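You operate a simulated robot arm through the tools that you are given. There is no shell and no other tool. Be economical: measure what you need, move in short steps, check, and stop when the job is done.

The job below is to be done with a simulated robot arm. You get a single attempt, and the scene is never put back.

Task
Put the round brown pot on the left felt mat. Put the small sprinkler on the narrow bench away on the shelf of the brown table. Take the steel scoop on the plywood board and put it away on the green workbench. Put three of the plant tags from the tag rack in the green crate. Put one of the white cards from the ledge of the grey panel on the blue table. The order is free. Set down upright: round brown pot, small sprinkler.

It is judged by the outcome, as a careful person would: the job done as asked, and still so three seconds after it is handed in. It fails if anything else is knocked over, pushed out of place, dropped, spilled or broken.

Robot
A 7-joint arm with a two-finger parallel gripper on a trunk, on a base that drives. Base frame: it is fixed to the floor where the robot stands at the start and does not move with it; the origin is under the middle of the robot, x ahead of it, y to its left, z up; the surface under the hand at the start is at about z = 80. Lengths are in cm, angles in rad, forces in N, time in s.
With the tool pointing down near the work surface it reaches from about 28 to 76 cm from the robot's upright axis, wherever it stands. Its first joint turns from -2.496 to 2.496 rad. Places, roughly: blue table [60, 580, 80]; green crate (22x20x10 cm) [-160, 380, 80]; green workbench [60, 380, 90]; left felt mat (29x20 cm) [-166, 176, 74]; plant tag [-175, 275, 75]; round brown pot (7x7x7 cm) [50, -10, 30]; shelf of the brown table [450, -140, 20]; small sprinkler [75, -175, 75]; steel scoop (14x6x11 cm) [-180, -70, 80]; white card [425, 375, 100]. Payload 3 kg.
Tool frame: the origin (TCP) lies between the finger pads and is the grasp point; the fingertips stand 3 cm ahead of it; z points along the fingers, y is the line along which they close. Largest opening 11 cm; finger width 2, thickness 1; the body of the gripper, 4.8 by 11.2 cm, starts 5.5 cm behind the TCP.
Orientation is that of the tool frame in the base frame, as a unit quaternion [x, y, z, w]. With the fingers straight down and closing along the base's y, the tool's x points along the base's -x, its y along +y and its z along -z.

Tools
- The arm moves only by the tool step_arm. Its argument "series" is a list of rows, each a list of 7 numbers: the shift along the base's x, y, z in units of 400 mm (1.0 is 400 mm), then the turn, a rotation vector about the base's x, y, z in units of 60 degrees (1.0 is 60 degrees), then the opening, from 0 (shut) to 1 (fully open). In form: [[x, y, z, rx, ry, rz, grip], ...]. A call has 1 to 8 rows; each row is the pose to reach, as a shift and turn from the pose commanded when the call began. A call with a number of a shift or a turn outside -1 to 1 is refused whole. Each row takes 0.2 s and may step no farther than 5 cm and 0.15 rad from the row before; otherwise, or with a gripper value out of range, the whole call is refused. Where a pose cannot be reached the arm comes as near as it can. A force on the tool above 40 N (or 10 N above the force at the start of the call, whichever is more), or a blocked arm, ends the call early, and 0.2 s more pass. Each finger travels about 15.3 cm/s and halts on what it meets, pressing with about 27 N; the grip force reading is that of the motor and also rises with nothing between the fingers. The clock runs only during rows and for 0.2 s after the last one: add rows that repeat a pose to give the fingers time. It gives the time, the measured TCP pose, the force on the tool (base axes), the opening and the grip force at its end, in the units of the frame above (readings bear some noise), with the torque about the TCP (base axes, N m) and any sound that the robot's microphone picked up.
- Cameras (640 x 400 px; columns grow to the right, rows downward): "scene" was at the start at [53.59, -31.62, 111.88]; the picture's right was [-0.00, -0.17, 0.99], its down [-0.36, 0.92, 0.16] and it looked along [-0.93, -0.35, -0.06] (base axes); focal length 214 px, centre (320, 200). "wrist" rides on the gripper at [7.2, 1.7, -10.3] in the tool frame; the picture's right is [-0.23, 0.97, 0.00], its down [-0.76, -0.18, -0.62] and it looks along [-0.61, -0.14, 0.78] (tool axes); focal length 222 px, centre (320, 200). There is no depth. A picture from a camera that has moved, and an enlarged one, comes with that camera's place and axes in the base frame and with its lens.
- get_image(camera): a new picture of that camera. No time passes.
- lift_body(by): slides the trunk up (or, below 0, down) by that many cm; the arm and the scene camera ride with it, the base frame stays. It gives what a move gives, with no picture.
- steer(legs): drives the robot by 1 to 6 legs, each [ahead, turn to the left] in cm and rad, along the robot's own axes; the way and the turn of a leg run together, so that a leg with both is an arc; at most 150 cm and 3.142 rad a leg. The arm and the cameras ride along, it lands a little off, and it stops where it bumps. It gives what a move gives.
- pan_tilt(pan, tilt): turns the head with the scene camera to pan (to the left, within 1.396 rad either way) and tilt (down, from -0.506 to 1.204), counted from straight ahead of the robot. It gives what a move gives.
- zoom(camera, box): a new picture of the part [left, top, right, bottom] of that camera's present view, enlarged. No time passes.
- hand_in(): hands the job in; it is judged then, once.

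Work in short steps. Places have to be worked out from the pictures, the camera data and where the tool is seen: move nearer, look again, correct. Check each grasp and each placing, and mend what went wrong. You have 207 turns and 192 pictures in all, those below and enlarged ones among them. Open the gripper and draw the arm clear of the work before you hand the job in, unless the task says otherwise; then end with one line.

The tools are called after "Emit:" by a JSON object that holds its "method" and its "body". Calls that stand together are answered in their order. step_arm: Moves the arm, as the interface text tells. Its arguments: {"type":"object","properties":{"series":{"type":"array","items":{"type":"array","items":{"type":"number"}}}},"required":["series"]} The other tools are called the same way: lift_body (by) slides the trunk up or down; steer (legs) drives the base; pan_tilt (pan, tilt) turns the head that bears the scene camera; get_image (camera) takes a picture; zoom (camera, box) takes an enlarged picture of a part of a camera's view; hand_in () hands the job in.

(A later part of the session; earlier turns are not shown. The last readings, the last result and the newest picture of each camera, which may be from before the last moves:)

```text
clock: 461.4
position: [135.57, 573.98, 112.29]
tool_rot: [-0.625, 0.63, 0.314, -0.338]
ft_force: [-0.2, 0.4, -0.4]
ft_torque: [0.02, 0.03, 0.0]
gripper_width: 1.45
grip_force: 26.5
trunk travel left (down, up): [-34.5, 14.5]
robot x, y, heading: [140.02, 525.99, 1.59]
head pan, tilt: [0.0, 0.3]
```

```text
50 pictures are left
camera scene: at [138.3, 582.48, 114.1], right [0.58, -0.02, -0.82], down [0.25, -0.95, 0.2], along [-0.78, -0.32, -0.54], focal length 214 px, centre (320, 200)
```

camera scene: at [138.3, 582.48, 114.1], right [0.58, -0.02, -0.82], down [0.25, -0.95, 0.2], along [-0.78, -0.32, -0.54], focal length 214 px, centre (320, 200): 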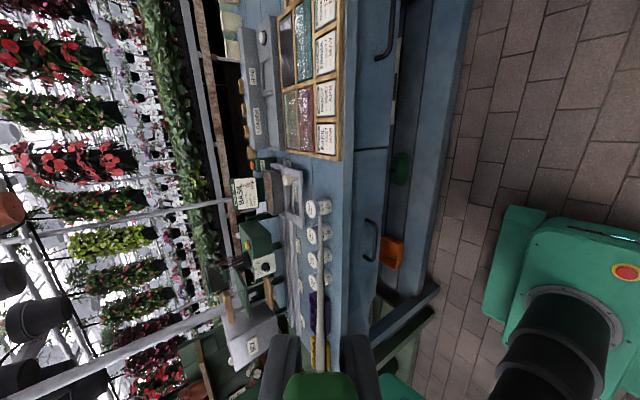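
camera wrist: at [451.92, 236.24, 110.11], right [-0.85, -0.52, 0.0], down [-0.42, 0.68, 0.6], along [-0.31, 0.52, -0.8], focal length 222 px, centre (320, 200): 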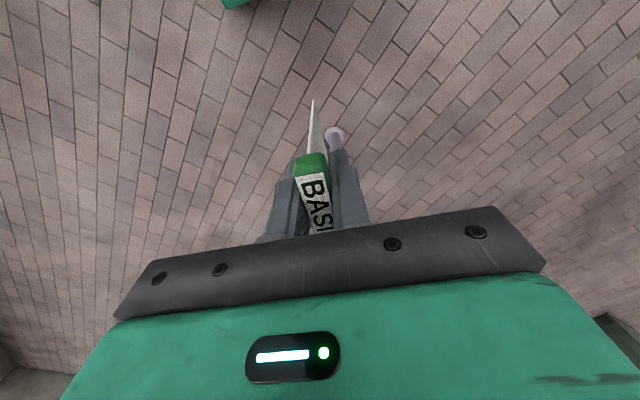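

The patch centre is at about y≈570.7. I move over it at height, in two calls.

Emit:
{"method": "step_arm", "body": {"series": [[-0.12, -0.01, 0, 0, 0, 0, 0], [-0.24, -0.02, 0, 0, 0, 0, 0], [-0.36, -0.03, 0, 0, 0, 0, 0], [-0.48, -0.04, 0, 0, 0, 0, 0], [-0.6, -0.05, 0, 0, 0, 0, 0], [-0.72, -0.06, 0, 0, 0, 0, 0], [-0.84, -0.07, 0, 0, 0, 0, 0], [-0.95, -0.08, 0, 0, 0, 0, 0]]}}

Emit:
{"method": "get_image", "body": {"camera": "wrist"}}

Emit:
{"method": "get_image", "body": {"camera": "scene"}}

```text
clock: 463.2
position: [97.56, 570.72, 112.39]
tool_rot: [-0.625, 0.63, 0.313, -0.338]
ft_force: [1.2, 0.7, -0.2]
ft_torque: [0.02, 0.0, 0.01]
gripper_width: 1.47
grip_force: 27.5
trunk travel left (down, up): [-34.5, 14.5]
robot x, y, heading: [139.82, 526.0, 1.596]
head pan, tilt: [0.0, 0.3]
```

```text
49 pictures are left
camera wrist: at [105.03, 563.86, 119.74], right [-0.56, 0.25, 0.79], down [0.61, 0.77, 0.19], along [-0.56, 0.58, -0.58], focal length 222 px, centre (320, 200)
```

wrist: 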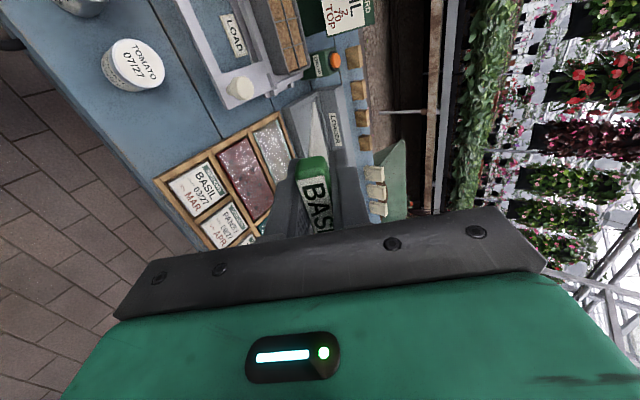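

```text
48 pictures are left
camera scene: at [100.32, 579.19, 114.13], right [0.57, -0.02, -0.82], down [0.25, -0.95, 0.2], along [-0.78, -0.32, -0.54], focal length 214 px, centre (320, 200)
```

scene: 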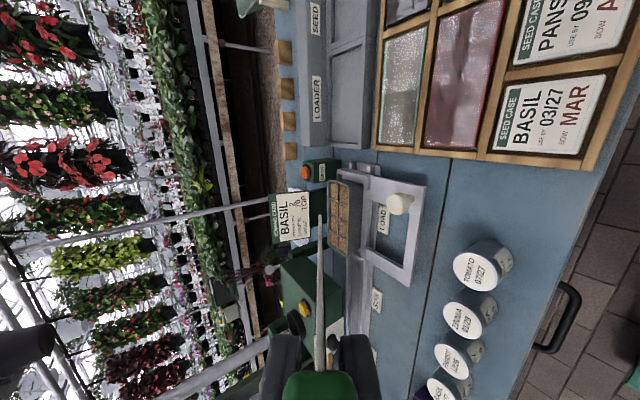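

Clear view: free patch x 84–100, y 567–574. I lower the leaning card to just above the table.

Emit:
{"method": "step_arm", "body": {"series": [[-0.04, 0, -0.1, 0, 0, 0, 0], [-0.08, 0, -0.2, 0, 0, 0, 0], [-0.11, 0, -0.31, 0, 0, 0, 0], [-0.11, 0, -0.42, 0, 0, 0, 0], [-0.11, 0, -0.52, 0, 0, 0, 0], [-0.11, 0, -0.6, 0, 0, 0, 0]]}}

Emit:
{"method": "get_image", "body": {"camera": "wrist"}}

Emit:
{"method": "get_image", "body": {"camera": "scene"}}

```text
clock: 464.6
position: [93.14, 570.9, 88.11]
tool_rot: [-0.625, 0.63, 0.314, -0.338]
ft_force: [-0.1, 0.0, 0.5]
ft_torque: [0.0, -0.01, -0.02]
gripper_width: 1.46
grip_force: 27.0
trunk travel left (down, up): [-34.5, 14.5]
robot x, y, heading: [140.16, 525.86, 1.594]
head pan, tilt: [0.0, 0.3]
```

```text
47 pictures are left
camera wrist: at [100.62, 563.9, 95.58], right [-0.56, 0.25, 0.79], down [0.6, 0.77, 0.19], along [-0.56, 0.58, -0.59], focal length 222 px, centre (320, 200)
```

wrist: 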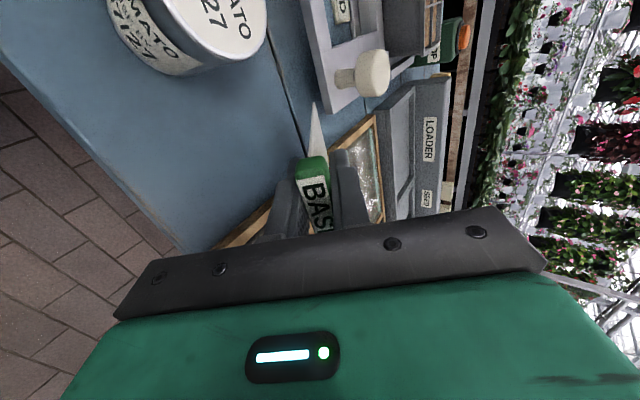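

```text
46 pictures are left
camera scene: at [95.91, 579.22, 89.96], right [0.58, -0.02, -0.82], down [0.25, -0.95, 0.2], along [-0.78, -0.32, -0.54], focal length 214 px, centre (320, 200)
```

scene: 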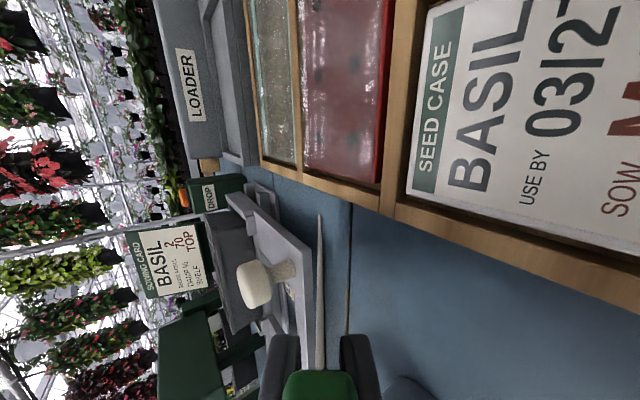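

The tip is about 3 cm above the table, next to the frame. I shift 1.5 cm east and lower to contact.

Emit:
{"method": "step_arm", "body": {"series": [[0.02, 0, 0, 0, 0, 0, 0], [0.04, 0, -0.03, 0, 0, 0, 0], [0.04, 0, -0.05, 0, 0, 0, 0], [0.04, 0, -0.065, 0, 0, 0, 0]]}}

```text
clock: 465.6
position: [94.63, 570.84, 85.57]
tool_rot: [-0.626, 0.629, 0.313, -0.338]
ft_force: [-0.8, 0.5, 0.8]
ft_torque: [0.02, 0.0, 0.01]
gripper_width: 1.45
grip_force: 27.1
trunk travel left (down, up): [-34.5, 14.5]
robot x, y, heading: [139.86, 526.03, 1.59]
head pan, tilt: [0.0, 0.3]
```

No contact yet; I continue lowering in small steps.

Emit:
{"method": "step_arm", "body": {"series": [[0, 0, -0.015, 0, 0, 0, 0], [0, 0, -0.03, 0, 0, 0, 0], [0, 0, -0.045, 0, 0, 0, 0], [0, 0, -0.06, 0, 0, 0, 0]]}}

Emit:
{"method": "get_image", "body": {"camera": "scene"}}

```text
clock: 466.6
position: [94.77, 570.82, 83.51]
tool_rot: [-0.625, 0.629, 0.316, -0.339]
ft_force: [7.0, 0.3, 21.2]
ft_torque: [0.45, 1.66, -0.11]
gripper_width: 1.84
grip_force: 27.4
trunk travel left (down, up): [-34.5, 14.5]
robot x, y, heading: [139.63, 526.15, 1.596]
head pan, tilt: [0.0, 0.3]
```

```text
45 pictures are left
camera scene: at [97.53, 579.21, 85.27], right [0.57, -0.02, -0.82], down [0.25, -0.95, 0.2], along [-0.78, -0.32, -0.54], focal length 214 px, centre (320, 200)
```

scene: 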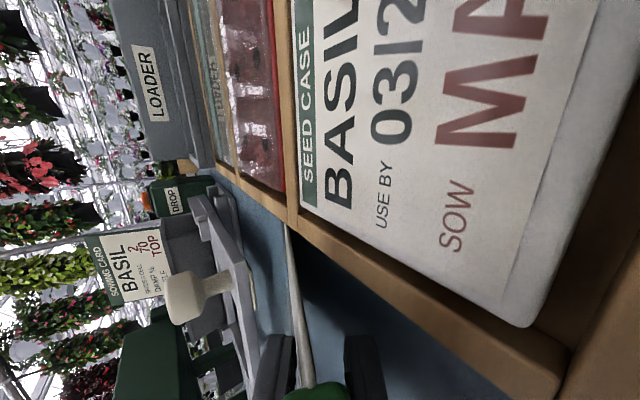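

The card's tip is on the table and it pivoted flatter. I release it by opening.

Emit:
{"method": "step_arm", "body": {"series": [[0, 0, 0.005, 0, 0, 0, 0.2], [0, 0, 0.005, 0, 0, 0, 0.3], [0, 0, 0.005, 0, 0, 0, 0.38], [0, 0, 0.005, 0, 0, 0, 0.38]]}}

Emit:
{"method": "get_image", "body": {"camera": "scene"}}

Emit:
{"method": "get_image", "body": {"camera": "wrist"}}

```text
clock: 467.6
position: [94.73, 570.72, 83.57]
tool_rot: [-0.625, 0.629, 0.315, -0.338]
ft_force: [-14.7, 5.9, 28.2]
ft_torque: [0.42, 0.85, 0.03]
gripper_width: 2.63
grip_force: 0.0
trunk travel left (down, up): [-34.5, 14.5]
robot x, y, heading: [139.79, 525.76, 1.595]
head pan, tilt: [0.0, 0.3]
```

```text
44 pictures are left
camera scene: at [97.44, 579.2, 85.43], right [0.57, -0.02, -0.82], down [0.25, -0.95, 0.2], along [-0.78, -0.32, -0.54], focal length 214 px, centre (320, 200)
```

scene: 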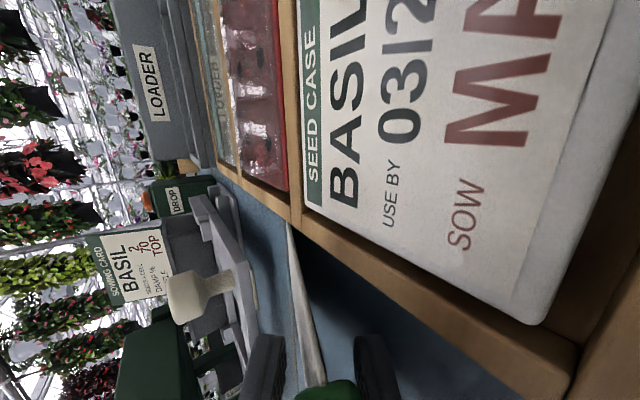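

```text
43 pictures are left
camera wrist: at [102.19, 563.88, 91.02], right [-0.56, 0.25, 0.79], down [0.6, 0.77, 0.19], along [-0.57, 0.58, -0.58], focal length 222 px, centre (320, 200)
```

wrist: 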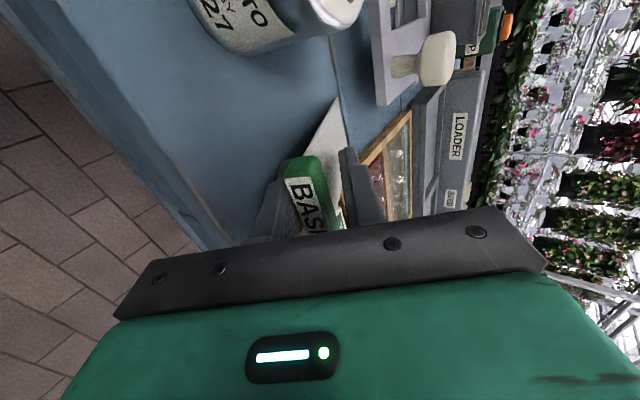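

The lower finger presses on the table. I rise 1 cm while opening, then withdraw along the tool axis.

Emit:
{"method": "step_arm", "body": {"series": [[0.005, 0, 0.015, 0, 0, 0, 0.4], [0.01, 0, 0.02, 0, 0, 0, 0.4], [0.06, 0, 0.045, 0, 0, 0, 0.4], [0.12, 0, 0.085, 0, 0, 0, 0.4], [0.2, 0, 0.15, 0, 0, 0, 0.4], [0.28, 0, 0.23, 0, 0, 0, 0.4]]}}

Emit:
{"method": "get_image", "body": {"camera": "scene"}}

```text
clock: 469.0
position: [105.87, 570.89, 92.74]
tool_rot: [-0.625, 0.629, 0.314, -0.338]
ft_force: [-0.1, 0.2, -0.2]
ft_torque: [0.02, -0.03, -0.02]
gripper_width: 4.4
grip_force: 0.1
trunk travel left (down, up): [-34.5, 14.5]
robot x, y, heading: [139.83, 525.99, 1.6]
head pan, tilt: [0.0, 0.3]
```

```text
42 pictures are left
camera scene: at [108.6, 579.33, 94.52], right [0.58, -0.02, -0.82], down [0.25, -0.95, 0.2], along [-0.78, -0.32, -0.54], focal length 214 px, centre (320, 200)
```

scene: 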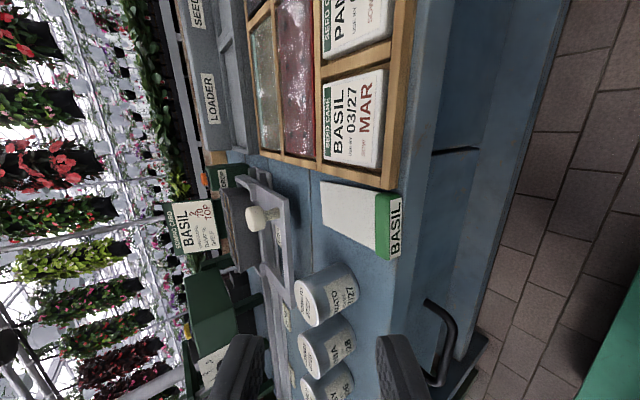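

The card lies flat on the blue table. I retract the arm to the aisle and bring the tool back to pointing down.

Emit:
{"method": "step_arm", "body": {"series": [[0.1, 0, 0.05, 0, 0, 0, 0.4], [0.2, 0.01, 0.1, 0, 0, 0, 0.4], [0.3, 0.02, 0.14, 0, 0, 0, 0.4], [0.42, 0.03, 0.14, 0, 0, 0, 0.4], [0.54, 0.04, 0.14, 0, 0, 0, 0.4], [0.66, 0.05, 0.14, 0, 0, 0, 0.4], [0.76, 0.05, 0.14, 0, 0, 0, 0.4]]}}

Emit:
{"method": "step_arm", "body": {"series": [[0, 0, 0, 0, -0.13, 0, 0.4], [0, 0, 0, 0, -0.26, 0, 0.4], [0, 0, 0, 0, -0.39, 0, 0.4], [0, 0, 0, 0, -0.52, 0, 0.4], [0, 0, 0, 0, -0.65, 0, 0.4], [0, 0, 0, 0, -0.78, 0, 0.4], [0, 0, 0, 0, -0.91, 0, 0.4]]}}

Emit:
{"method": "lift_body", "body": {"by": -14}}

```text
clock: 470.6
position: [136.29, 572.91, 98.35]
tool_rot: [-0.625, 0.63, 0.314, -0.338]
ft_force: [-0.5, 0.0, -0.4]
ft_torque: [-0.01, -0.02, 0.04]
gripper_width: 4.39
grip_force: 0.0
trunk travel left (down, up): [-34.5, 14.5]
robot x, y, heading: [139.89, 525.6, 1.595]
head pan, tilt: [0.0, 0.3]
```

```text
clock: 472.2
position: [136.43, 572.83, 98.37]
tool_rot: [-0.7, 0.714, -0.008, -0.012]
ft_force: [0.0, -0.5, -1.5]
ft_torque: [-0.01, 0.05, -0.04]
gripper_width: 4.41
grip_force: 0.0
trunk travel left (down, up): [-34.5, 14.5]
robot x, y, heading: [140.33, 526.02, 1.593]
head pan, tilt: [0.0, 0.3]
```

```text
clock: 473.9
position: [136.31, 572.9, 84.33]
tool_rot: [-0.7, 0.714, -0.008, -0.012]
ft_force: [-0.3, 0.0, -0.1]
ft_torque: [0.01, -0.01, 0.01]
gripper_width: 4.38
grip_force: 0.1
trunk travel left (down, up): [-20.5, 28.5]
robot x, y, heading: [140.06, 525.81, 1.594]
head pan, tilt: [0.0, 0.3]
```

Next the sprinkler. I raise the arm slightly and reverse down the aisle.

Emit:
{"method": "step_arm", "body": {"series": [[0.03, 0, 0.1, 0, 0, 0, 0.4], [0.06, 0, 0.2, 0, 0, 0, 0.4], [0.09, 0, 0.3, 0, 0, 0, 0.4]]}}

Emit:
{"method": "steer", "body": {"legs": [[-150, 0]]}}

Emit:
{"method": "steer", "body": {"legs": [[-150, 0]]}}

Emit:
{"method": "steer", "body": {"legs": [[12, 0.5]]}}

Emit:
{"method": "steer", "body": {"legs": [[12, 0.5]]}}

Emit:
{"method": "steer", "body": {"legs": [[12, 0.5]]}}

```text
clock: 474.7
position: [139.98, 572.89, 96.36]
tool_rot: [-0.7, 0.714, -0.007, -0.011]
ft_force: [0.2, -0.1, -1.0]
ft_torque: [0.0, -0.04, 0.02]
gripper_width: 4.41
grip_force: 0.0
trunk travel left (down, up): [-20.5, 28.5]
robot x, y, heading: [140.17, 526.23, 1.594]
head pan, tilt: [0.0, 0.3]
```

```text
clock: 482.1
position: [143.16, 422.34, 96.43]
tool_rot: [-0.698, 0.716, -0.008, -0.012]
ft_force: [1.5, 0.4, -0.1]
ft_torque: [0.01, 0.0, -0.02]
gripper_width: 4.4
grip_force: 0.1
trunk travel left (down, up): [-20.5, 28.5]
robot x, y, heading: [142.92, 375.24, 1.589]
head pan, tilt: [0.0, 0.3]
```

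```text
clock: 489.6
position: [145.8, 273.01, 96.34]
tool_rot: [-0.696, 0.718, -0.008, -0.012]
ft_force: [-0.4, -0.7, -0.1]
ft_torque: [0.03, 0.03, -0.01]
gripper_width: 4.41
grip_force: 0.0
trunk travel left (down, up): [-20.5, 28.5]
robot x, y, heading: [145.66, 226.15, 1.582]
head pan, tilt: [0.0, 0.3]
```

```text
clock: 491.4
position: [120.17, 278.77, 96.51]
tool_rot: [0.852, -0.523, 0.011, 0.01]
ft_force: [0.5, -0.8, 0.3]
ft_torque: [-0.02, -0.04, 0.0]
gripper_width: 4.4
grip_force: 0.0
trunk travel left (down, up): [-20.5, 28.5]
robot x, y, heading: [143.44, 238.5, 2.083]
head pan, tilt: [0.0, 0.3]
```

```text
clock: 493.3
position: [95.3, 271.08, 96.54]
tool_rot: [0.956, -0.294, 0.011, 0.006]
ft_force: [0.1, -0.6, 0.5]
ft_torque: [-0.01, 0.01, 0.01]
gripper_width: 4.41
grip_force: 0.0
trunk travel left (down, up): [-20.5, 28.5]
robot x, y, heading: [136.13, 248.34, 2.587]
head pan, tilt: [0.0, 0.3]
```

```text
clock: 495.1
position: [77.91, 252.17, 96.59]
tool_rot: [0.999, -0.05, 0.013, 0.003]
ft_force: [0.6, 0.0, 0.1]
ft_torque: [0.03, 0.01, 0.0]
gripper_width: 4.39
grip_force: 0.1
trunk travel left (down, up): [-20.5, 28.5]
robot x, y, heading: [124.93, 253.34, 3.082]
head pan, tilt: [0.0, 0.3]
```

I turn slightly left to run southwest, clear of the workbench, then arc to head south.

Emit:
{"method": "steer", "body": {"legs": [[0, 0.28]]}}

Emit:
{"method": "steer", "body": {"legs": [[135, 0]]}}

Emit:
{"method": "steer", "body": {"legs": [[18, 0.45]]}}

Emit:
{"method": "steer", "body": {"legs": [[18, 0.45]]}}

Emit:
{"method": "steer", "body": {"legs": [[18, 0.45]]}}

```text
clock: 496.5
position: [80.14, 239.27, 96.72]
tool_rot: [0.996, 0.089, 0.013, 0.001]
ft_force: [0.4, -0.7, 0.7]
ft_torque: [0.0, 0.04, 0.01]
gripper_width: 4.42
grip_force: 0.1
trunk travel left (down, up): [-20.5, 28.5]
robot x, y, heading: [124.92, 254.57, -2.928]
head pan, tilt: [0.0, 0.3]
```

```text
clock: 503.2
position: [-52.17, 209.5, 96.74]
tool_rot: [0.996, 0.09, 0.013, 0.001]
ft_force: [0.2, 0.2, -0.9]
ft_torque: [0.0, 0.01, -0.03]
gripper_width: 4.39
grip_force: 0.0
trunk travel left (down, up): [-20.5, 28.5]
robot x, y, heading: [-7.54, 224.5, -2.92]
head pan, tilt: [0.0, 0.3]
```

```text
clock: 505.0
position: [-57.06, 183.95, 96.68]
tool_rot: [0.951, 0.31, 0.013, -0.001]
ft_force: [0.1, -0.4, 0.0]
ft_torque: [0.01, 0.04, 0.02]
gripper_width: 4.41
grip_force: 0.1
trunk travel left (down, up): [-20.5, 28.5]
robot x, y, heading: [-24.15, 218.0, -2.476]
head pan, tilt: [0.0, 0.3]
```

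```text
clock: 506.7
position: [-50.35, 158.94, 96.84]
tool_rot: [0.858, 0.514, 0.012, -0.005]
ft_force: [0.2, -0.4, 0.0]
ft_torque: [0.01, 0.06, 0.0]
gripper_width: 4.42
grip_force: 0.0
trunk travel left (down, up): [-20.5, 28.5]
robot x, y, heading: [-36.52, 204.95, -2.019]
head pan, tilt: [0.0, 0.3]
```

```text
clock: 508.5
position: [-33.19, 140.04, 96.88]
tool_rot: [0.723, 0.691, 0.012, -0.007]
ft_force: [0.5, -0.7, 0.7]
ft_torque: [-0.02, 0.04, 0.01]
gripper_width: 4.4
grip_force: 0.0
trunk travel left (down, up): [-20.5, 28.5]
robot x, y, heading: [-41.81, 187.07, -1.575]
head pan, tilt: [0.0, 0.3]
```

I drive south 300 cm and then arc to face east toward the narrow bench.

Emit:
{"method": "steer", "body": {"legs": [[150, 0]]}}

Emit:
{"method": "steer", "body": {"legs": [[150, 0]]}}

Emit:
{"method": "steer", "body": {"legs": [[18, 0.52]]}}

Emit:
{"method": "steer", "body": {"legs": [[18, 0.52]]}}

Emit:
{"method": "steer", "body": {"legs": [[18, 0.52]]}}

Emit:
{"method": "pan_tilt", "body": {"pan": 0, "tilt": -0.5}}

Emit:
{"method": "get_image", "body": {"camera": "scene"}}

```text
clock: 515.9
position: [-32.97, -11.14, 96.97]
tool_rot: [0.721, 0.693, 0.012, -0.007]
ft_force: [0.8, -0.9, 0.0]
ft_torque: [0.0, 0.0, 0.0]
gripper_width: 4.37
grip_force: 0.2
trunk travel left (down, up): [-20.5, 28.5]
robot x, y, heading: [-41.58, 35.75, -1.571]
head pan, tilt: [0.0, 0.3]
```

```text
clock: 523.4
position: [-31.06, -162.19, 96.93]
tool_rot: [0.716, 0.698, 0.011, -0.007]
ft_force: [-0.6, 0.0, -0.6]
ft_torque: [0.01, 0.02, 0.01]
gripper_width: 4.38
grip_force: 0.1
trunk travel left (down, up): [-20.5, 28.5]
robot x, y, heading: [-40.55, -115.58, -1.559]
head pan, tilt: [0.0, 0.3]
```

```text
clock: 525.3
position: [-4.44, -168.11, 96.92]
tool_rot: [0.513, 0.858, 0.009, -0.01]
ft_force: [-0.3, 0.3, -0.3]
ft_torque: [-0.01, 0.01, 0.0]
gripper_width: 4.39
grip_force: 0.2
trunk travel left (down, up): [-20.5, 28.5]
robot x, y, heading: [-37.28, -133.09, -1.042]
head pan, tilt: [0.0, 0.3]
```

```text
clock: 527.2
position: [21.53, -159.71, 96.96]
tool_rot: [0.275, 0.961, 0.006, -0.011]
ft_force: [0.3, 0.8, 0.2]
ft_torque: [-0.05, 0.01, -0.01]
gripper_width: 4.37
grip_force: 0.0
trunk travel left (down, up): [-20.5, 28.5]
robot x, y, heading: [-25.37, -146.93, -0.514]
head pan, tilt: [0.0, 0.3]
```

```text
clock: 529.1
position: [38.91, -139.27, 97.11]
tool_rot: [0.018, 1.0, 0.003, -0.013]
ft_force: [0.5, 0.1, -0.7]
ft_torque: [-0.02, 0.01, -0.02]
gripper_width: 4.4
grip_force: 0.1
trunk travel left (down, up): [-20.5, 28.5]
robot x, y, heading: [-7.76, -153.24, 0.002]
head pan, tilt: [0.0, 0.3]
```

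```text
clock: 530.2
position: [38.87, -139.32, 97.1]
tool_rot: [0.018, 1.0, 0.003, -0.013]
ft_force: [-0.1, -0.8, -0.8]
ft_torque: [-0.05, -0.01, -0.02]
gripper_width: 4.41
grip_force: 0.0
trunk travel left (down, up): [-20.5, 28.5]
robot x, y, heading: [-8.17, -153.11, -0.001]
head pan, tilt: [0.0, -0.499]
```

```text
41 pictures are left
camera scene: at [53.93, -139.85, 102.95], right [-0.04, -1.0, 0.0], down [-0.89, 0.04, -0.45], along [0.45, -0.01, -0.89], focal length 214 px, centre (320, 200)
```

scene: 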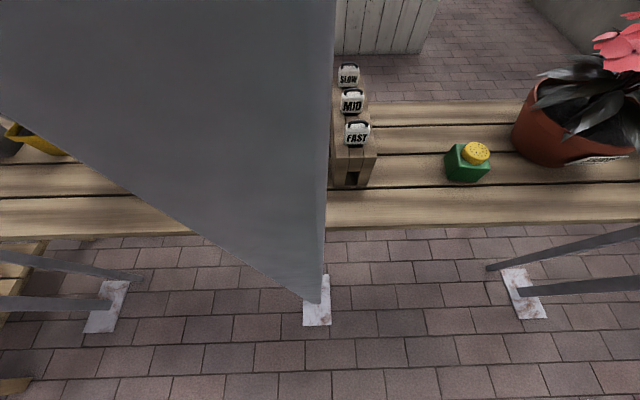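

The small sprinkler (green base, yellow head) is on the narrow bench; a post stands at about (51,-137) right by the hand. I enlarge the sprinkler.

Emit:
{"method": "zoom", "body": {"camera": "scene", "box": [400, 90, 560, 220]}}

```text
3.08 times, centred on (480, 155) of scene
camera zoom: at [53.93, -139.85, 102.95], right [-0.04, -1.0, 0.0], down [-0.89, 0.04, -0.45], along [0.45, -0.01, -0.89], focal length 660 px, centre (-172, 338)
```

zoom: 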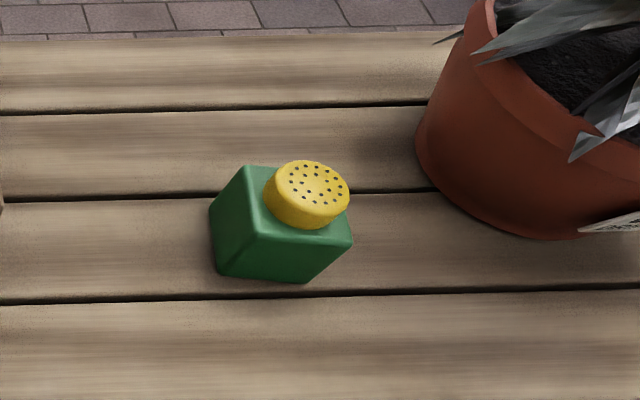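

I shift the arm right, away from the post, to y≈-167, then pitch the tool to ~40° below horizontal for a front grasp.

Emit:
{"method": "step_arm", "body": {"series": [[-0.02, -0.11, 0, 0, 0, 0, 0.6], [-0.04, -0.22, 0, 0, 0, 0, 0.8], [-0.05, -0.34, 0, 0, 0, 0, 0.8], [-0.05, -0.46, 0, 0, 0, 0, 0.8], [-0.05, -0.58, 0, 0, 0, 0, 0.8], [-0.05, -0.69, 0, 0, 0, 0, 0.8]]}}

Emit:
{"method": "step_arm", "body": {"series": [[0, 0, 0, 0, -0.12, 0, 0.8], [0, 0, 0, 0, -0.24, 0, 0.8], [0, 0, 0, 0, -0.36, 0, 0.8], [0, 0, 0, 0, -0.48, 0, 0.8], [0, 0, 0, 0, -0.6, 0, 0.8], [0, 0, 0, 0, -0.72, 0, 0.8], [0, 0, 0, 0, -0.83, 0, 0.8]]}}

Emit:
{"method": "pan_tilt", "body": {"pan": 0, "tilt": 0}}

Emit:
{"method": "get_image", "body": {"camera": "scene"}}

```text
clock: 531.6
position: [36.86, -166.82, 97.17]
tool_rot: [0.019, 1.0, 0.002, -0.012]
ft_force: [0.3, 0.2, 0.4]
ft_torque: [-0.07, -0.03, 0.02]
gripper_width: 8.79
grip_force: 0.1
trunk travel left (down, up): [-20.5, 28.5]
robot x, y, heading: [-7.97, -153.2, -0.002]
head pan, tilt: [0.0, -0.499]
```

```text
clock: 533.2
position: [38.23, -167.73, 97.97]
tool_rot: [0.017, 0.923, 0.01, 0.383]
ft_force: [0.8, -0.6, -0.3]
ft_torque: [-0.01, 0.0, 0.0]
gripper_width: 8.82
grip_force: 0.0
out of reach, approached as far as the arm can: row 7
trunk travel left (down, up): [-20.5, 28.5]
robot x, y, heading: [-7.76, -153.11, -0.003]
head pan, tilt: [0.0, -0.499]
```

```text
clock: 534.2
position: [38.11, -167.68, 98.07]
tool_rot: [0.016, 0.925, 0.01, 0.38]
ft_force: [-0.3, -0.4, 0.2]
ft_torque: [0.01, 0.01, 0.01]
gripper_width: 8.81
grip_force: 0.0
trunk travel left (down, up): [-20.5, 28.5]
robot x, y, heading: [-8.2, -152.91, 0.005]
head pan, tilt: [0.0, 0.0]
```

```text
39 pictures are left
camera scene: at [42.98, -168.02, 108.61], right [-0.02, -1.0, -0.03], down [-0.71, 0.04, -0.71], along [0.71, 0.01, -0.71], focal length 214 px, centre (320, 200)
```

scene: 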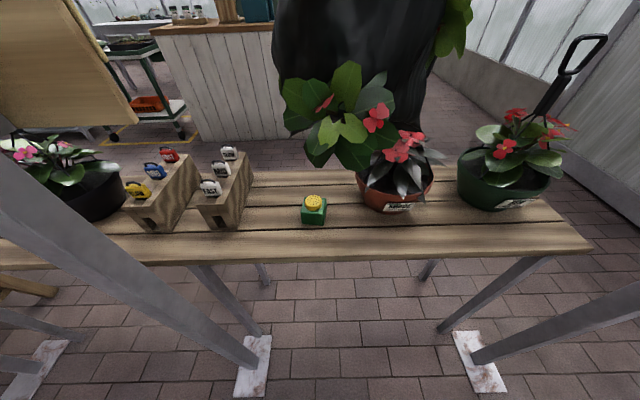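

The sprinkler's centre is at about (75.2,-166.1,73), the bench top at z≈70. I drive 20 cm forward and then lower toward it.

Emit:
{"method": "steer", "body": {"legs": [[20, 0]]}}

Emit:
{"method": "step_arm", "body": {"series": [[0.02, 0.02, -0.08, 0, 0, 0, 0.8], [0.04, 0.04, -0.18, 0, 0, 0, 0.8], [0.06, 0.04, -0.28, 0, 0, 0, 0.8], [0.08, 0.04, -0.38, 0, 0, 0, 0.8], [0.12, 0.04, -0.46, 0, 0, 0, 0.8]]}}

Emit:
{"method": "get_image", "body": {"camera": "wrist"}}

Emit:
{"method": "get_image", "body": {"camera": "scene"}}

```text
clock: 535.6
position: [54.4, -167.73, 98.26]
tool_rot: [0.017, 0.924, 0.009, 0.382]
ft_force: [0.6, 0.3, -0.2]
ft_torque: [-0.03, 0.01, -0.02]
gripper_width: 8.8
grip_force: 0.0
trunk travel left (down, up): [-20.5, 28.5]
robot x, y, heading: [8.46, -152.79, -0.001]
head pan, tilt: [0.0, 0.0]
stopped in leg 1: the robot was blocked; the commanded pose is now the measured one
```

```text
clock: 536.8
position: [60.67, -167.02, 84.14]
tool_rot: [0.015, 0.925, 0.011, 0.379]
ft_force: [-0.2, 0.4, -2.1]
ft_torque: [0.08, -0.03, -0.01]
gripper_width: 8.79
grip_force: 0.0
out of reach, approached as far as the arm can: row 1, 2, 3, 4, 5
trunk travel left (down, up): [-20.5, 28.5]
robot x, y, heading: [8.36, -153.29, 0.005]
head pan, tilt: [0.0, 0.0]
```

```text
38 pictures are left
camera wrist: at [48.24, -165.09, 86.28], right [0.18, 0.96, 0.19], down [0.1, -0.21, 0.97], along [0.98, -0.16, -0.13], focal length 222 px, centre (320, 200)
```

wrist: 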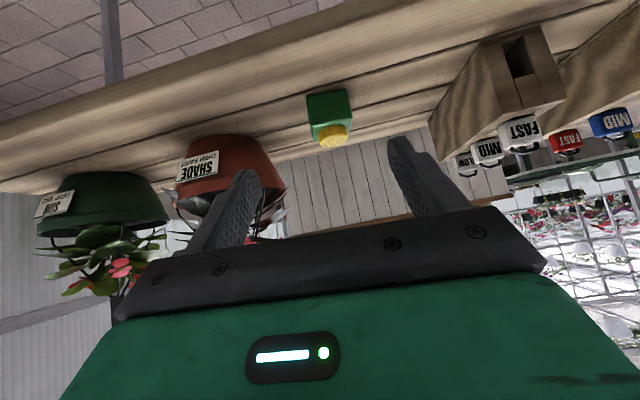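

```text
37 pictures are left
camera scene: at [65.51, -167.34, 94.62], right [-0.02, -1.0, -0.03], down [-0.71, 0.04, -0.7], along [0.7, 0.01, -0.71], focal length 214 px, centre (320, 200)
```

scene: 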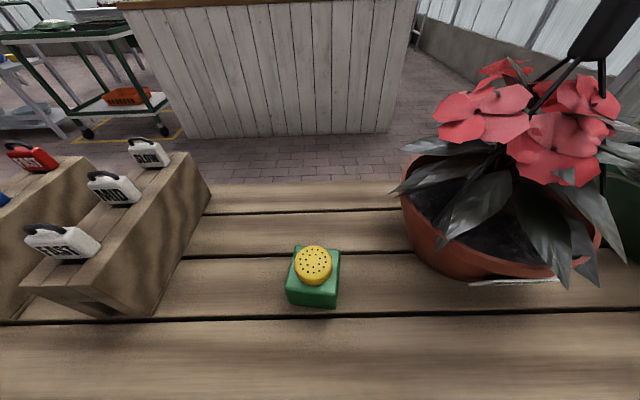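

Confirmed (75.4,-166.1). The arm's downward reach is limited at this trunk height, so I lower the trunk by 8 cm and then move in.

Emit:
{"method": "lift_body", "body": {"by": -8}}

Emit:
{"method": "step_arm", "body": {"series": [[0.06, 0.02, 0, 0, 0, 0, 0.8], [0.12, 0.02, 0, 0, 0, 0, 0.8], [0.18, 0.02, 0, 0, 0, 0, 0.8], [0.24, 0.02, 0, 0, 0, 0, 0.8]]}}

Emit:
{"method": "get_image", "body": {"camera": "wrist"}}

```text
clock: 538.0
position: [60.56, -167.04, 76.2]
tool_rot: [0.015, 0.924, 0.01, 0.381]
ft_force: [0.2, 0.0, 0.6]
ft_torque: [0.04, 0.02, -0.03]
gripper_width: 8.79
grip_force: 0.0
trunk travel left (down, up): [-12.5, 36.5]
robot x, y, heading: [8.2, -153.2, 0.0]
head pan, tilt: [0.0, 0.0]
```

```text
clock: 539.0
position: [70.34, -166.17, 76.22]
tool_rot: [0.017, 0.924, 0.011, 0.381]
ft_force: [-1.4, -0.7, -0.1]
ft_torque: [-0.01, -0.03, -0.01]
gripper_width: 8.81
grip_force: 0.1
trunk travel left (down, up): [-12.5, 36.5]
robot x, y, heading: [8.44, -152.99, 0.001]
head pan, tilt: [0.0, 0.0]
```

```text
36 pictures are left
camera wrist: at [57.91, -164.26, 78.37], right [0.18, 0.96, 0.19], down [0.1, -0.21, 0.97], along [0.98, -0.16, -0.13], focal length 222 px, centre (320, 200)
```

wrist: 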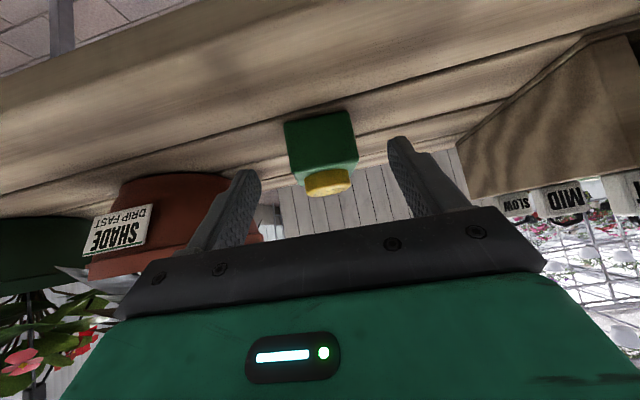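

The sprinkler is centred between the fingers. I move in the last bit and close.

Emit:
{"method": "step_arm", "body": {"series": [[0.06, 0, -0.03, 0, 0, 0, 0.8], [0.112, 0, -0.055, 0, 0, 0, 0.8], [0.116, 0, -0.068, 0, 0, 0, 0.8], [0.116, 0, -0.068, 0, 0, 0, 0.6], [0.116, 0, -0.068, 0, 0, 0, 0.4], [0.116, 0, -0.068, 0, 0, 0, 0.25], [0.116, 0, -0.068, 0, 0, 0, 0.25]]}}

Emit:
{"method": "get_image", "body": {"camera": "wrist"}}

```text
clock: 540.6
position: [74.91, -166.3, 73.54]
tool_rot: [0.016, 0.924, 0.01, 0.381]
ft_force: [1.3, 0.7, 1.2]
ft_torque: [-0.03, -0.04, 0.0]
gripper_width: 5.17
grip_force: 27.2
trunk travel left (down, up): [-12.5, 36.5]
robot x, y, heading: [8.27, -152.95, 0.001]
head pan, tilt: [0.0, 0.0]
```

```text
35 pictures are left
camera wrist: at [62.52, -164.31, 75.64], right [0.18, 0.96, 0.19], down [0.1, -0.21, 0.97], along [0.98, -0.16, -0.13], focal length 222 px, centre (320, 200)
```

wrist: 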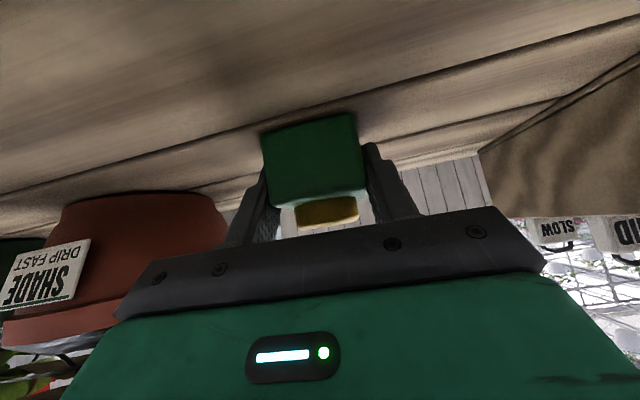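

Gripped at 5.2 cm. I lift and draw back.

Emit:
{"method": "step_arm", "body": {"series": [[0, 0, 0.05, 0, 0, 0, 0.25], [0, 0, 0.13, 0, 0, 0, 0.25], [-0.02, 0, 0.22, 0, 0, 0, 0.25], [-0.1, 0, 0.28, 0, 0, 0, 0.25], [-0.2, 0, 0.28, 0, 0, 0, 0.25], [-0.3, 0, 0.28, 0, 0, 0, 0.25], [-0.4, 0, 0.28, 0, 0, 0, 0.25]]}}

Emit:
{"method": "get_image", "body": {"camera": "scene"}}

```text
clock: 542.2
position: [58.9, -166.2, 84.87]
tool_rot: [0.016, 0.924, 0.01, 0.381]
ft_force: [3.5, 0.7, -1.8]
ft_torque: [-0.06, 0.46, 0.09]
gripper_width: 5.17
grip_force: 27.5
trunk travel left (down, up): [-12.5, 36.5]
robot x, y, heading: [8.35, -153.09, 0.002]
head pan, tilt: [0.0, 0.0]
```

```text
34 pictures are left
camera scene: at [63.78, -166.53, 95.38], right [-0.02, -1.0, -0.03], down [-0.71, 0.04, -0.7], along [0.71, 0.01, -0.71], focal length 214 px, centre (320, 200)
```

scene: 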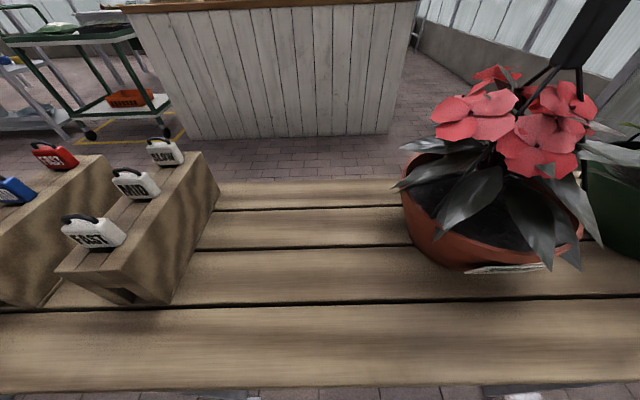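

Sprinkler in hand, nothing else moved. I back off and route around the narrow bench's south end (y≈-220).

Emit:
{"method": "steer", "body": {"legs": [[-30, 0]]}}

Emit:
{"method": "steer", "body": {"legs": [[10, -0.5]]}}

Emit:
{"method": "steer", "body": {"legs": [[10, -0.5]]}}

Emit:
{"method": "steer", "body": {"legs": [[10, -0.5]]}}

Emit:
{"method": "pan_tilt", "body": {"pan": 0.5, "tilt": -0.45}}

Emit:
{"method": "get_image", "body": {"camera": "scene"}}

```text
clock: 544.2
position: [28.91, -166.42, 84.63]
tool_rot: [0.018, 0.924, 0.009, 0.381]
ft_force: [1.0, 0.0, -2.4]
ft_torque: [-0.02, 0.03, 0.0]
gripper_width: 5.14
grip_force: 27.1
trunk travel left (down, up): [-12.5, 36.5]
robot x, y, heading: [-21.8, -153.19, 0.001]
head pan, tilt: [0.0, 0.0]
```

```text
clock: 546.1
position: [25.54, -191.33, 84.86]
tool_rot: [0.245, 0.891, -0.084, 0.371]
ft_force: [-0.2, 0.2, -1.0]
ft_torque: [0.01, -0.02, 0.0]
gripper_width: 5.18
grip_force: 26.8
trunk travel left (down, up): [-12.5, 36.5]
robot x, y, heading: [-12.03, -154.05, -0.497]
head pan, tilt: [0.0, 0.0]
```

```text
clock: 547.9
position: [10.62, -211.54, 84.84]
tool_rot: [0.458, 0.803, -0.174, 0.339]
ft_force: [-0.4, 0.5, -1.2]
ft_torque: [0.0, 0.0, 0.03]
gripper_width: 5.2
grip_force: 26.4
trunk travel left (down, up): [-12.5, 36.5]
robot x, y, heading: [-2.93, -160.3, -0.998]
head pan, tilt: [0.0, 0.0]
```

```text
clock: 549.8
position: [-12.87, -221.3, 84.89]
tool_rot: [0.645, 0.663, -0.253, 0.284]
ft_force: [0.3, 0.1, -1.3]
ft_torque: [0.0, 0.03, 0.02]
gripper_width: 5.17
grip_force: 26.5
trunk travel left (down, up): [-12.5, 36.5]
robot x, y, heading: [0.95, -169.41, -1.501]
head pan, tilt: [0.0, 0.0]
```

```text
clock: 550.7
position: [-12.95, -221.29, 85.01]
tool_rot: [0.644, 0.663, -0.254, 0.285]
ft_force: [-0.7, -0.1, -1.2]
ft_torque: [-0.02, -0.02, -0.02]
gripper_width: 5.16
grip_force: 27.5
trunk travel left (down, up): [-12.5, 36.5]
robot x, y, heading: [1.24, -169.78, -1.506]
head pan, tilt: [0.499, -0.45]
```

```text
33 pictures are left
camera scene: at [-9.9, -226.64, 100.21], right [-0.85, -0.37, -0.37], down [0.22, 0.38, -0.9], along [0.47, -0.85, -0.24], focal length 214 px, centre (320, 200)
```

scene: 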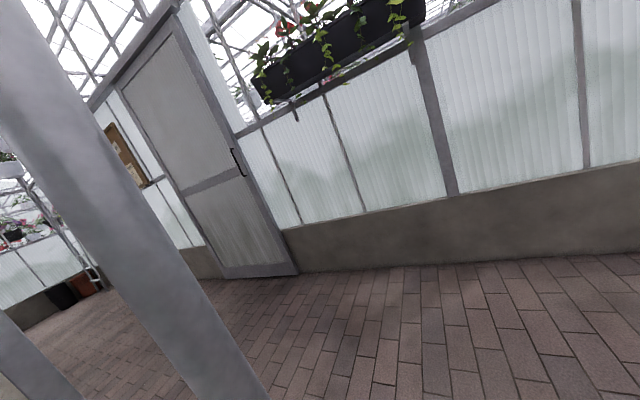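

A brace leans westward near the arm (foot at (58,-232)). I back up and swing west before passing it.

Emit:
{"method": "steer", "body": {"legs": [[-25, 0]]}}

Emit:
{"method": "steer", "body": {"legs": [[10, -0.45]]}}

Emit:
{"method": "steer", "body": {"legs": [[10, -0.45]]}}

Emit:
{"method": "steer", "body": {"legs": [[90, 0]]}}

```text
clock: 552.6
position: [-14.65, -196.3, 85.05]
tool_rot: [0.644, 0.664, -0.253, 0.285]
ft_force: [0.1, 0.0, -2.1]
ft_torque: [-0.01, -0.02, 0.0]
gripper_width: 5.15
grip_force: 27.0
trunk travel left (down, up): [-12.5, 36.5]
robot x, y, heading: [-0.77, -144.65, -1.497]
head pan, tilt: [0.499, -0.45]
```

```text
clock: 554.3
position: [-37.05, -194.45, 85.09]
tool_rot: [0.777, 0.502, -0.311, 0.221]
ft_force: [-0.7, -0.3, -1.1]
ft_torque: [0.02, -0.01, 0.0]
gripper_width: 5.15
grip_force: 27.2
trunk travel left (down, up): [-12.5, 36.5]
robot x, y, heading: [-0.67, -154.85, -1.947]
head pan, tilt: [0.499, -0.45]
```

```text
clock: 556.0
position: [-56.51, -182.73, 85.08]
tool_rot: [0.869, 0.315, -0.352, 0.146]
ft_force: [-0.3, 0.3, -2.3]
ft_torque: [0.01, -0.04, 0.02]
gripper_width: 5.17
grip_force: 26.3
trunk travel left (down, up): [-12.5, 36.5]
robot x, y, heading: [-5.34, -163.78, -2.4]
head pan, tilt: [0.499, -0.45]
```

```text
clock: 560.8
position: [-123.45, -243.06, 85.1]
tool_rot: [0.87, 0.313, -0.352, 0.145]
ft_force: [-0.3, 0.0, -1.4]
ft_torque: [0.02, 0.0, -0.02]
gripper_width: 5.16
grip_force: 27.1
trunk travel left (down, up): [-12.5, 36.5]
robot x, y, heading: [-72.39, -224.24, -2.405]
head pan, tilt: [0.499, -0.45]
```

I arc left through south to face east at y≈-277.

Emit:
{"method": "steer", "body": {"legs": [[15, 0.5]]}}

Emit:
{"method": "steer", "body": {"legs": [[15, 0.5]]}}

Emit:
{"method": "steer", "body": {"legs": [[15, 0.5]]}}

Emit:
{"method": "steer", "body": {"legs": [[15, 0.5]]}}

Emit:
{"method": "steer", "body": {"legs": [[15, 0.35]]}}

Emit:
{"method": "pan_tilt", "body": {"pan": 0, "tilt": -0.5}}

Emit:
{"method": "get_image", "body": {"camera": "scene"}}

```text
clock: 562.6
position: [-116.8, -278.08, 85.23]
tool_rot: [0.766, 0.518, -0.305, 0.228]
ft_force: [-0.1, 0.2, -1.4]
ft_torque: [0.02, 0.04, 0.01]
gripper_width: 5.18
grip_force: 26.8
trunk travel left (down, up): [-12.5, 36.5]
robot x, y, heading: [-82.02, -237.52, -1.912]
head pan, tilt: [0.499, -0.45]
```

```text
clock: 564.5
position: [-94.04, -304.24, 85.31]
tool_rot: [0.615, 0.691, -0.239, 0.296]
ft_force: [0.7, 0.1, -1.7]
ft_torque: [0.04, 0.0, -0.02]
gripper_width: 5.16
grip_force: 27.0
trunk travel left (down, up): [-12.5, 36.5]
robot x, y, heading: [-84.43, -251.51, -1.415]
head pan, tilt: [0.499, -0.45]
```

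```text
clock: 566.4
position: [-61.73, -315.55, 85.2]
tool_rot: [0.424, 0.822, -0.159, 0.346]
ft_force: [-0.3, -0.4, -0.9]
ft_torque: [0.04, 0.01, -0.01]
gripper_width: 5.18
grip_force: 27.7
trunk travel left (down, up): [-12.5, 36.5]
robot x, y, heading: [-79.77, -266.1, -0.903]
head pan, tilt: [0.499, -0.45]
```

```text
clock: 568.2
position: [-28.08, -309.99, 85.41]
tool_rot: [0.208, 0.901, -0.069, 0.375]
ft_force: [-0.6, 0.2, -0.6]
ft_torque: [-0.02, -0.03, 0.03]
gripper_width: 5.16
grip_force: 27.1
trunk travel left (down, up): [-12.5, 36.5]
robot x, y, heading: [-68.52, -275.77, -0.412]
head pan, tilt: [0.499, -0.45]
```

```text
clock: 569.7
position: [-4.32, -297.72, 85.39]
tool_rot: [0.048, 0.923, -0.003, 0.381]
ft_force: [-0.3, 0.7, -0.9]
ft_torque: [-0.02, 0.03, -0.04]
gripper_width: 5.18
grip_force: 27.1
trunk travel left (down, up): [-12.5, 36.5]
robot x, y, heading: [-53.86, -280.65, -0.049]
head pan, tilt: [0.499, -0.45]
```

```text
clock: 570.6
position: [-4.34, -297.72, 85.44]
tool_rot: [0.049, 0.923, -0.004, 0.381]
ft_force: [0.0, 0.9, -3.1]
ft_torque: [-0.04, 0.02, 0.02]
gripper_width: 5.2
grip_force: 26.3
trunk travel left (down, up): [-12.5, 36.5]
robot x, y, heading: [-54.01, -280.62, -0.051]
head pan, tilt: [0.0, -0.499]
```

```text
32 pictures are left
camera scene: at [1.72, -298.66, 100.4], right [-0.09, -1.0, -0.03], down [-0.28, 0.06, -0.96], along [0.95, -0.08, -0.29], focal length 214 px, centre (320, 200)
```

scene: 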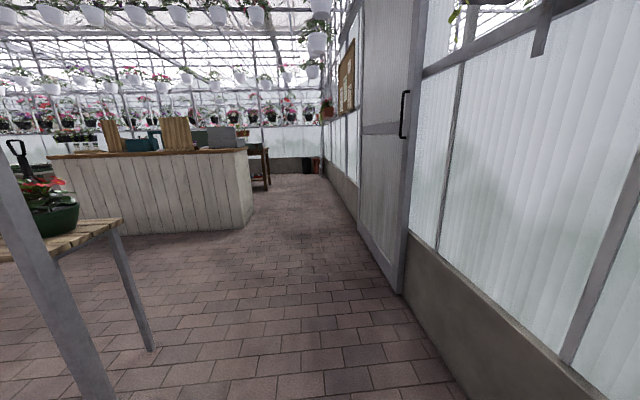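

The lane east is clear, and a dark brown table stands beyond the counter. I drive east in two legs and look.

Emit:
{"method": "steer", "body": {"legs": [[150, 0.08]]}}

Emit:
{"method": "steer", "body": {"legs": [[150, 0]]}}

Emit:
{"method": "get_image", "body": {"camera": "scene"}}

```text
clock: 578.1
position: [146.9, -294.95, 85.4]
tool_rot: [0.006, 0.925, 0.015, 0.381]
ft_force: [0.3, 0.1, -1.0]
ft_torque: [0.0, 0.03, 0.02]
gripper_width: 5.18
grip_force: 26.9
trunk travel left (down, up): [-12.5, 36.5]
robot x, y, heading: [95.7, -282.24, 0.034]
head pan, tilt: [0.0, -0.499]
```

```text
clock: 585.5
position: [296.7, -288.8, 85.49]
tool_rot: [0.002, 0.925, 0.017, 0.38]
ft_force: [-0.1, 0.0, -0.8]
ft_torque: [-0.02, -0.01, 0.0]
gripper_width: 5.15
grip_force: 27.1
trunk travel left (down, up): [-12.5, 36.5]
robot x, y, heading: [245.86, -276.94, 0.04]
head pan, tilt: [0.0, -0.499]
```

```text
31 pictures are left
camera scene: at [302.78, -289.13, 100.44], right [0.01, -1.0, -0.03], down [-0.29, 0.03, -0.96], along [0.96, 0.02, -0.29], focal length 214 px, centre (320, 200)
```

scene: 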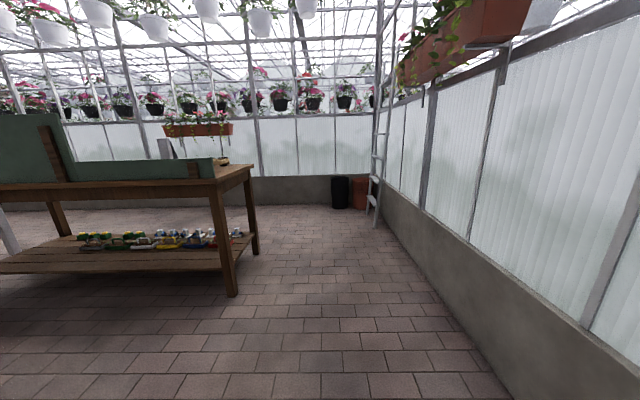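

The brown table is at x≈418–482, south end y≈-224, with other sprinklers lined up on its shelf. I enlarge the shelf.

Emit:
{"method": "zoom", "body": {"camera": "scene", "box": [0, 150, 280, 310]}}

```text
2.29 times, centred on (140, 230) of scene
camera zoom: at [302.78, -289.13, 100.44], right [0.01, -1.0, -0.03], down [-0.29, 0.03, -0.96], along [0.96, 0.02, -0.29], focal length 490 px, centre (731, 131)
```

zoom: 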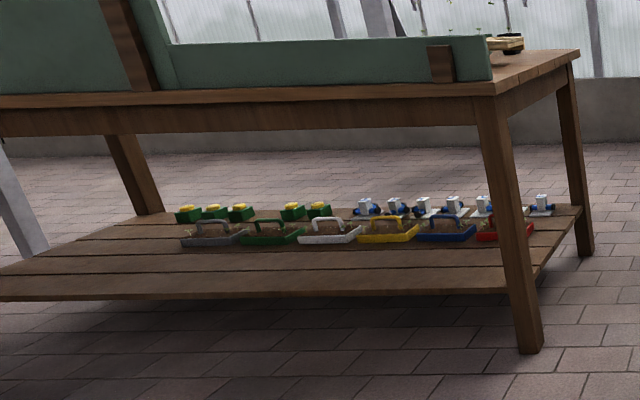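

The west half of the shelf is free, its edge at x≈420. I'll place the sprinkler near (431,-168) from the west side; I drive there with arcs.

Emit:
{"method": "steer", "body": {"legs": [[62, 0]]}}

Emit:
{"method": "steer", "body": {"legs": [[18, 0.52]]}}

Emit:
{"method": "steer", "body": {"legs": [[18, 0.52]]}}

Emit:
{"method": "steer", "body": {"legs": [[18, 0.5]]}}

Emit:
{"method": "steer", "body": {"legs": [[45, 0]]}}

```text
clock: 589.0
position: [359.24, -285.78, 85.62]
tool_rot: [0.0, 0.925, 0.017, 0.38]
ft_force: [1.2, 0.2, -1.1]
ft_torque: [0.0, 0.0, -0.02]
gripper_width: 5.14
grip_force: 27.0
trunk travel left (down, up): [-12.5, 36.5]
robot x, y, heading: [308.33, -273.44, 0.05]
head pan, tilt: [0.0, -0.499]
```

```text
clock: 590.9
position: [375.39, -253.96, 85.53]
tool_rot: [-0.235, 0.895, 0.113, 0.363]
ft_force: [0.3, 1.2, -1.6]
ft_torque: [-0.01, 0.01, -0.01]
gripper_width: 5.17
grip_force: 26.6
trunk travel left (down, up): [-12.5, 36.5]
robot x, y, heading: [325.84, -269.75, 0.562]
head pan, tilt: [0.0, -0.499]
```

```text
clock: 592.8
position: [373.15, -217.96, 85.63]
tool_rot: [-0.458, 0.803, 0.204, 0.323]
ft_force: [0.9, 0.0, -0.7]
ft_torque: [-0.02, 0.01, 0.01]
gripper_width: 5.17
grip_force: 27.1
trunk travel left (down, up): [-12.5, 36.5]
robot x, y, heading: [339.12, -256.71, 1.081]
head pan, tilt: [0.0, -0.499]
```

```text
clock: 593.5
position: [372.63, -217.02, 85.74]
tool_rot: [-0.466, 0.798, 0.202, 0.323]
ft_force: [0.8, 0.0, -1.7]
ft_torque: [0.0, -0.04, 0.01]
gripper_width: 5.16
grip_force: 26.7
trunk travel left (down, up): [-12.5, 36.5]
robot x, y, heading: [339.5, -256.82, 1.092]
head pan, tilt: [0.0, -0.499]
stopped in leg 1: the robot was blocked; the commanded pose is now the measured one
```

```text
clock: 596.2
position: [393.44, -177.2, 85.78]
tool_rot: [-0.465, 0.799, 0.2, 0.324]
ft_force: [-0.2, -0.6, -1.7]
ft_torque: [-0.03, 0.0, -0.03]
gripper_width: 5.17
grip_force: 26.4
trunk travel left (down, up): [-12.5, 36.5]
robot x, y, heading: [360.03, -216.56, 1.092]
head pan, tilt: [0.0, -0.499]
```

A leg was cut short, so I'm at (360,-217) on heading 1.09. I back 20 cm, straighten to north, and go forward to y≈-175.

Emit:
{"method": "steer", "body": {"legs": [[-20, 0]]}}

Emit:
{"method": "steer", "body": {"legs": [[8, 0.47]]}}

Emit:
{"method": "steer", "body": {"legs": [[52, 0]]}}

```text
clock: 597.8
position: [384.11, -195.11, 85.76]
tool_rot: [-0.466, 0.799, 0.202, 0.323]
ft_force: [-0.2, -0.2, -1.3]
ft_torque: [0.0, 0.03, -0.02]
gripper_width: 5.17
grip_force: 26.8
trunk travel left (down, up): [-12.5, 36.5]
robot x, y, heading: [350.88, -234.16, 1.092]
head pan, tilt: [0.0, -0.499]
```

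```text
clock: 599.4
position: [369.72, -179.8, 85.93]
tool_rot: [-0.604, 0.701, 0.257, 0.281]
ft_force: [-0.8, -0.6, -1.4]
ft_torque: [-0.01, -0.02, 0.0]
gripper_width: 5.18
grip_force: 26.5
trunk travel left (down, up): [-12.5, 36.5]
robot x, y, heading: [353.5, -228.67, 1.481]
head pan, tilt: [0.0, -0.499]
stopped in leg 1: the robot was blocked; the commanded pose is now the measured one
```

```text
clock: 602.4
position: [374.59, -128.02, 86.0]
tool_rot: [-0.603, 0.702, 0.256, 0.282]
ft_force: [-0.6, 0.2, -1.5]
ft_torque: [-0.02, 0.0, -0.02]
gripper_width: 5.17
grip_force: 27.0
trunk travel left (down, up): [-12.5, 36.5]
robot x, y, heading: [358.62, -176.66, 1.48]
head pan, tilt: [0.0, -0.499]
```

Before turning to face the table, I retract the arm 9 cm so it won't sweep over the table edge.

Emit:
{"method": "step_arm", "body": {"series": [[0, -0.1, -0.04, 0, 0, 0, 0.25], [-0.02, -0.2, -0.08, 0, 0, 0, 0.25], [-0.04, -0.23, -0.1, 0, 0, 0, 0.25]]}}

Emit:
{"method": "steer", "body": {"legs": [[0, -0.5]]}}

Emit:
{"method": "steer", "body": {"legs": [[0, -0.5]]}}

Emit:
{"method": "steer", "body": {"legs": [[0, -0.48]]}}

```text
clock: 603.2
position: [375.71, -128.59, 86.06]
tool_rot: [-0.603, 0.702, 0.256, 0.28]
ft_force: [0.0, -0.5, -0.6]
ft_torque: [-0.03, 0.0, 0.01]
gripper_width: 5.18
grip_force: 27.3
out of reach, approached as far as the arm can: row 1, 2, 3
trunk travel left (down, up): [-12.5, 36.5]
robot x, y, heading: [358.35, -176.81, 1.476]
head pan, tilt: [0.0, -0.499]
```

```text
clock: 605.0
position: [396.43, -142.82, 86.0]
tool_rot: [-0.413, 0.828, 0.179, 0.334]
ft_force: [0.8, 0.0, -2.0]
ft_torque: [-0.01, 0.0, -0.04]
gripper_width: 5.15
grip_force: 26.4
trunk travel left (down, up): [-12.5, 36.5]
robot x, y, heading: [356.93, -176.48, 0.983]
head pan, tilt: [0.0, -0.499]
```

```text
clock: 606.9
position: [407.87, -165.59, 86.05]
tool_rot: [-0.195, 0.905, 0.091, 0.367]
ft_force: [0.1, -0.1, -0.6]
ft_torque: [-0.01, 0.02, 0.01]
gripper_width: 5.17
grip_force: 27.3
trunk travel left (down, up): [-12.5, 36.5]
robot x, y, heading: [356.44, -174.87, 0.475]
head pan, tilt: [0.0, -0.499]
```

```text
clock: 608.7
position: [406.11, -190.47, 86.12]
tool_rot: [0.028, 0.925, 0.0, 0.379]
ft_force: [0.2, -0.2, -1.1]
ft_torque: [0.02, 0.01, 0.01]
gripper_width: 5.2
grip_force: 27.5
trunk travel left (down, up): [-12.5, 36.5]
robot x, y, heading: [356.76, -173.04, -0.006]
head pan, tilt: [0.0, -0.499]
```

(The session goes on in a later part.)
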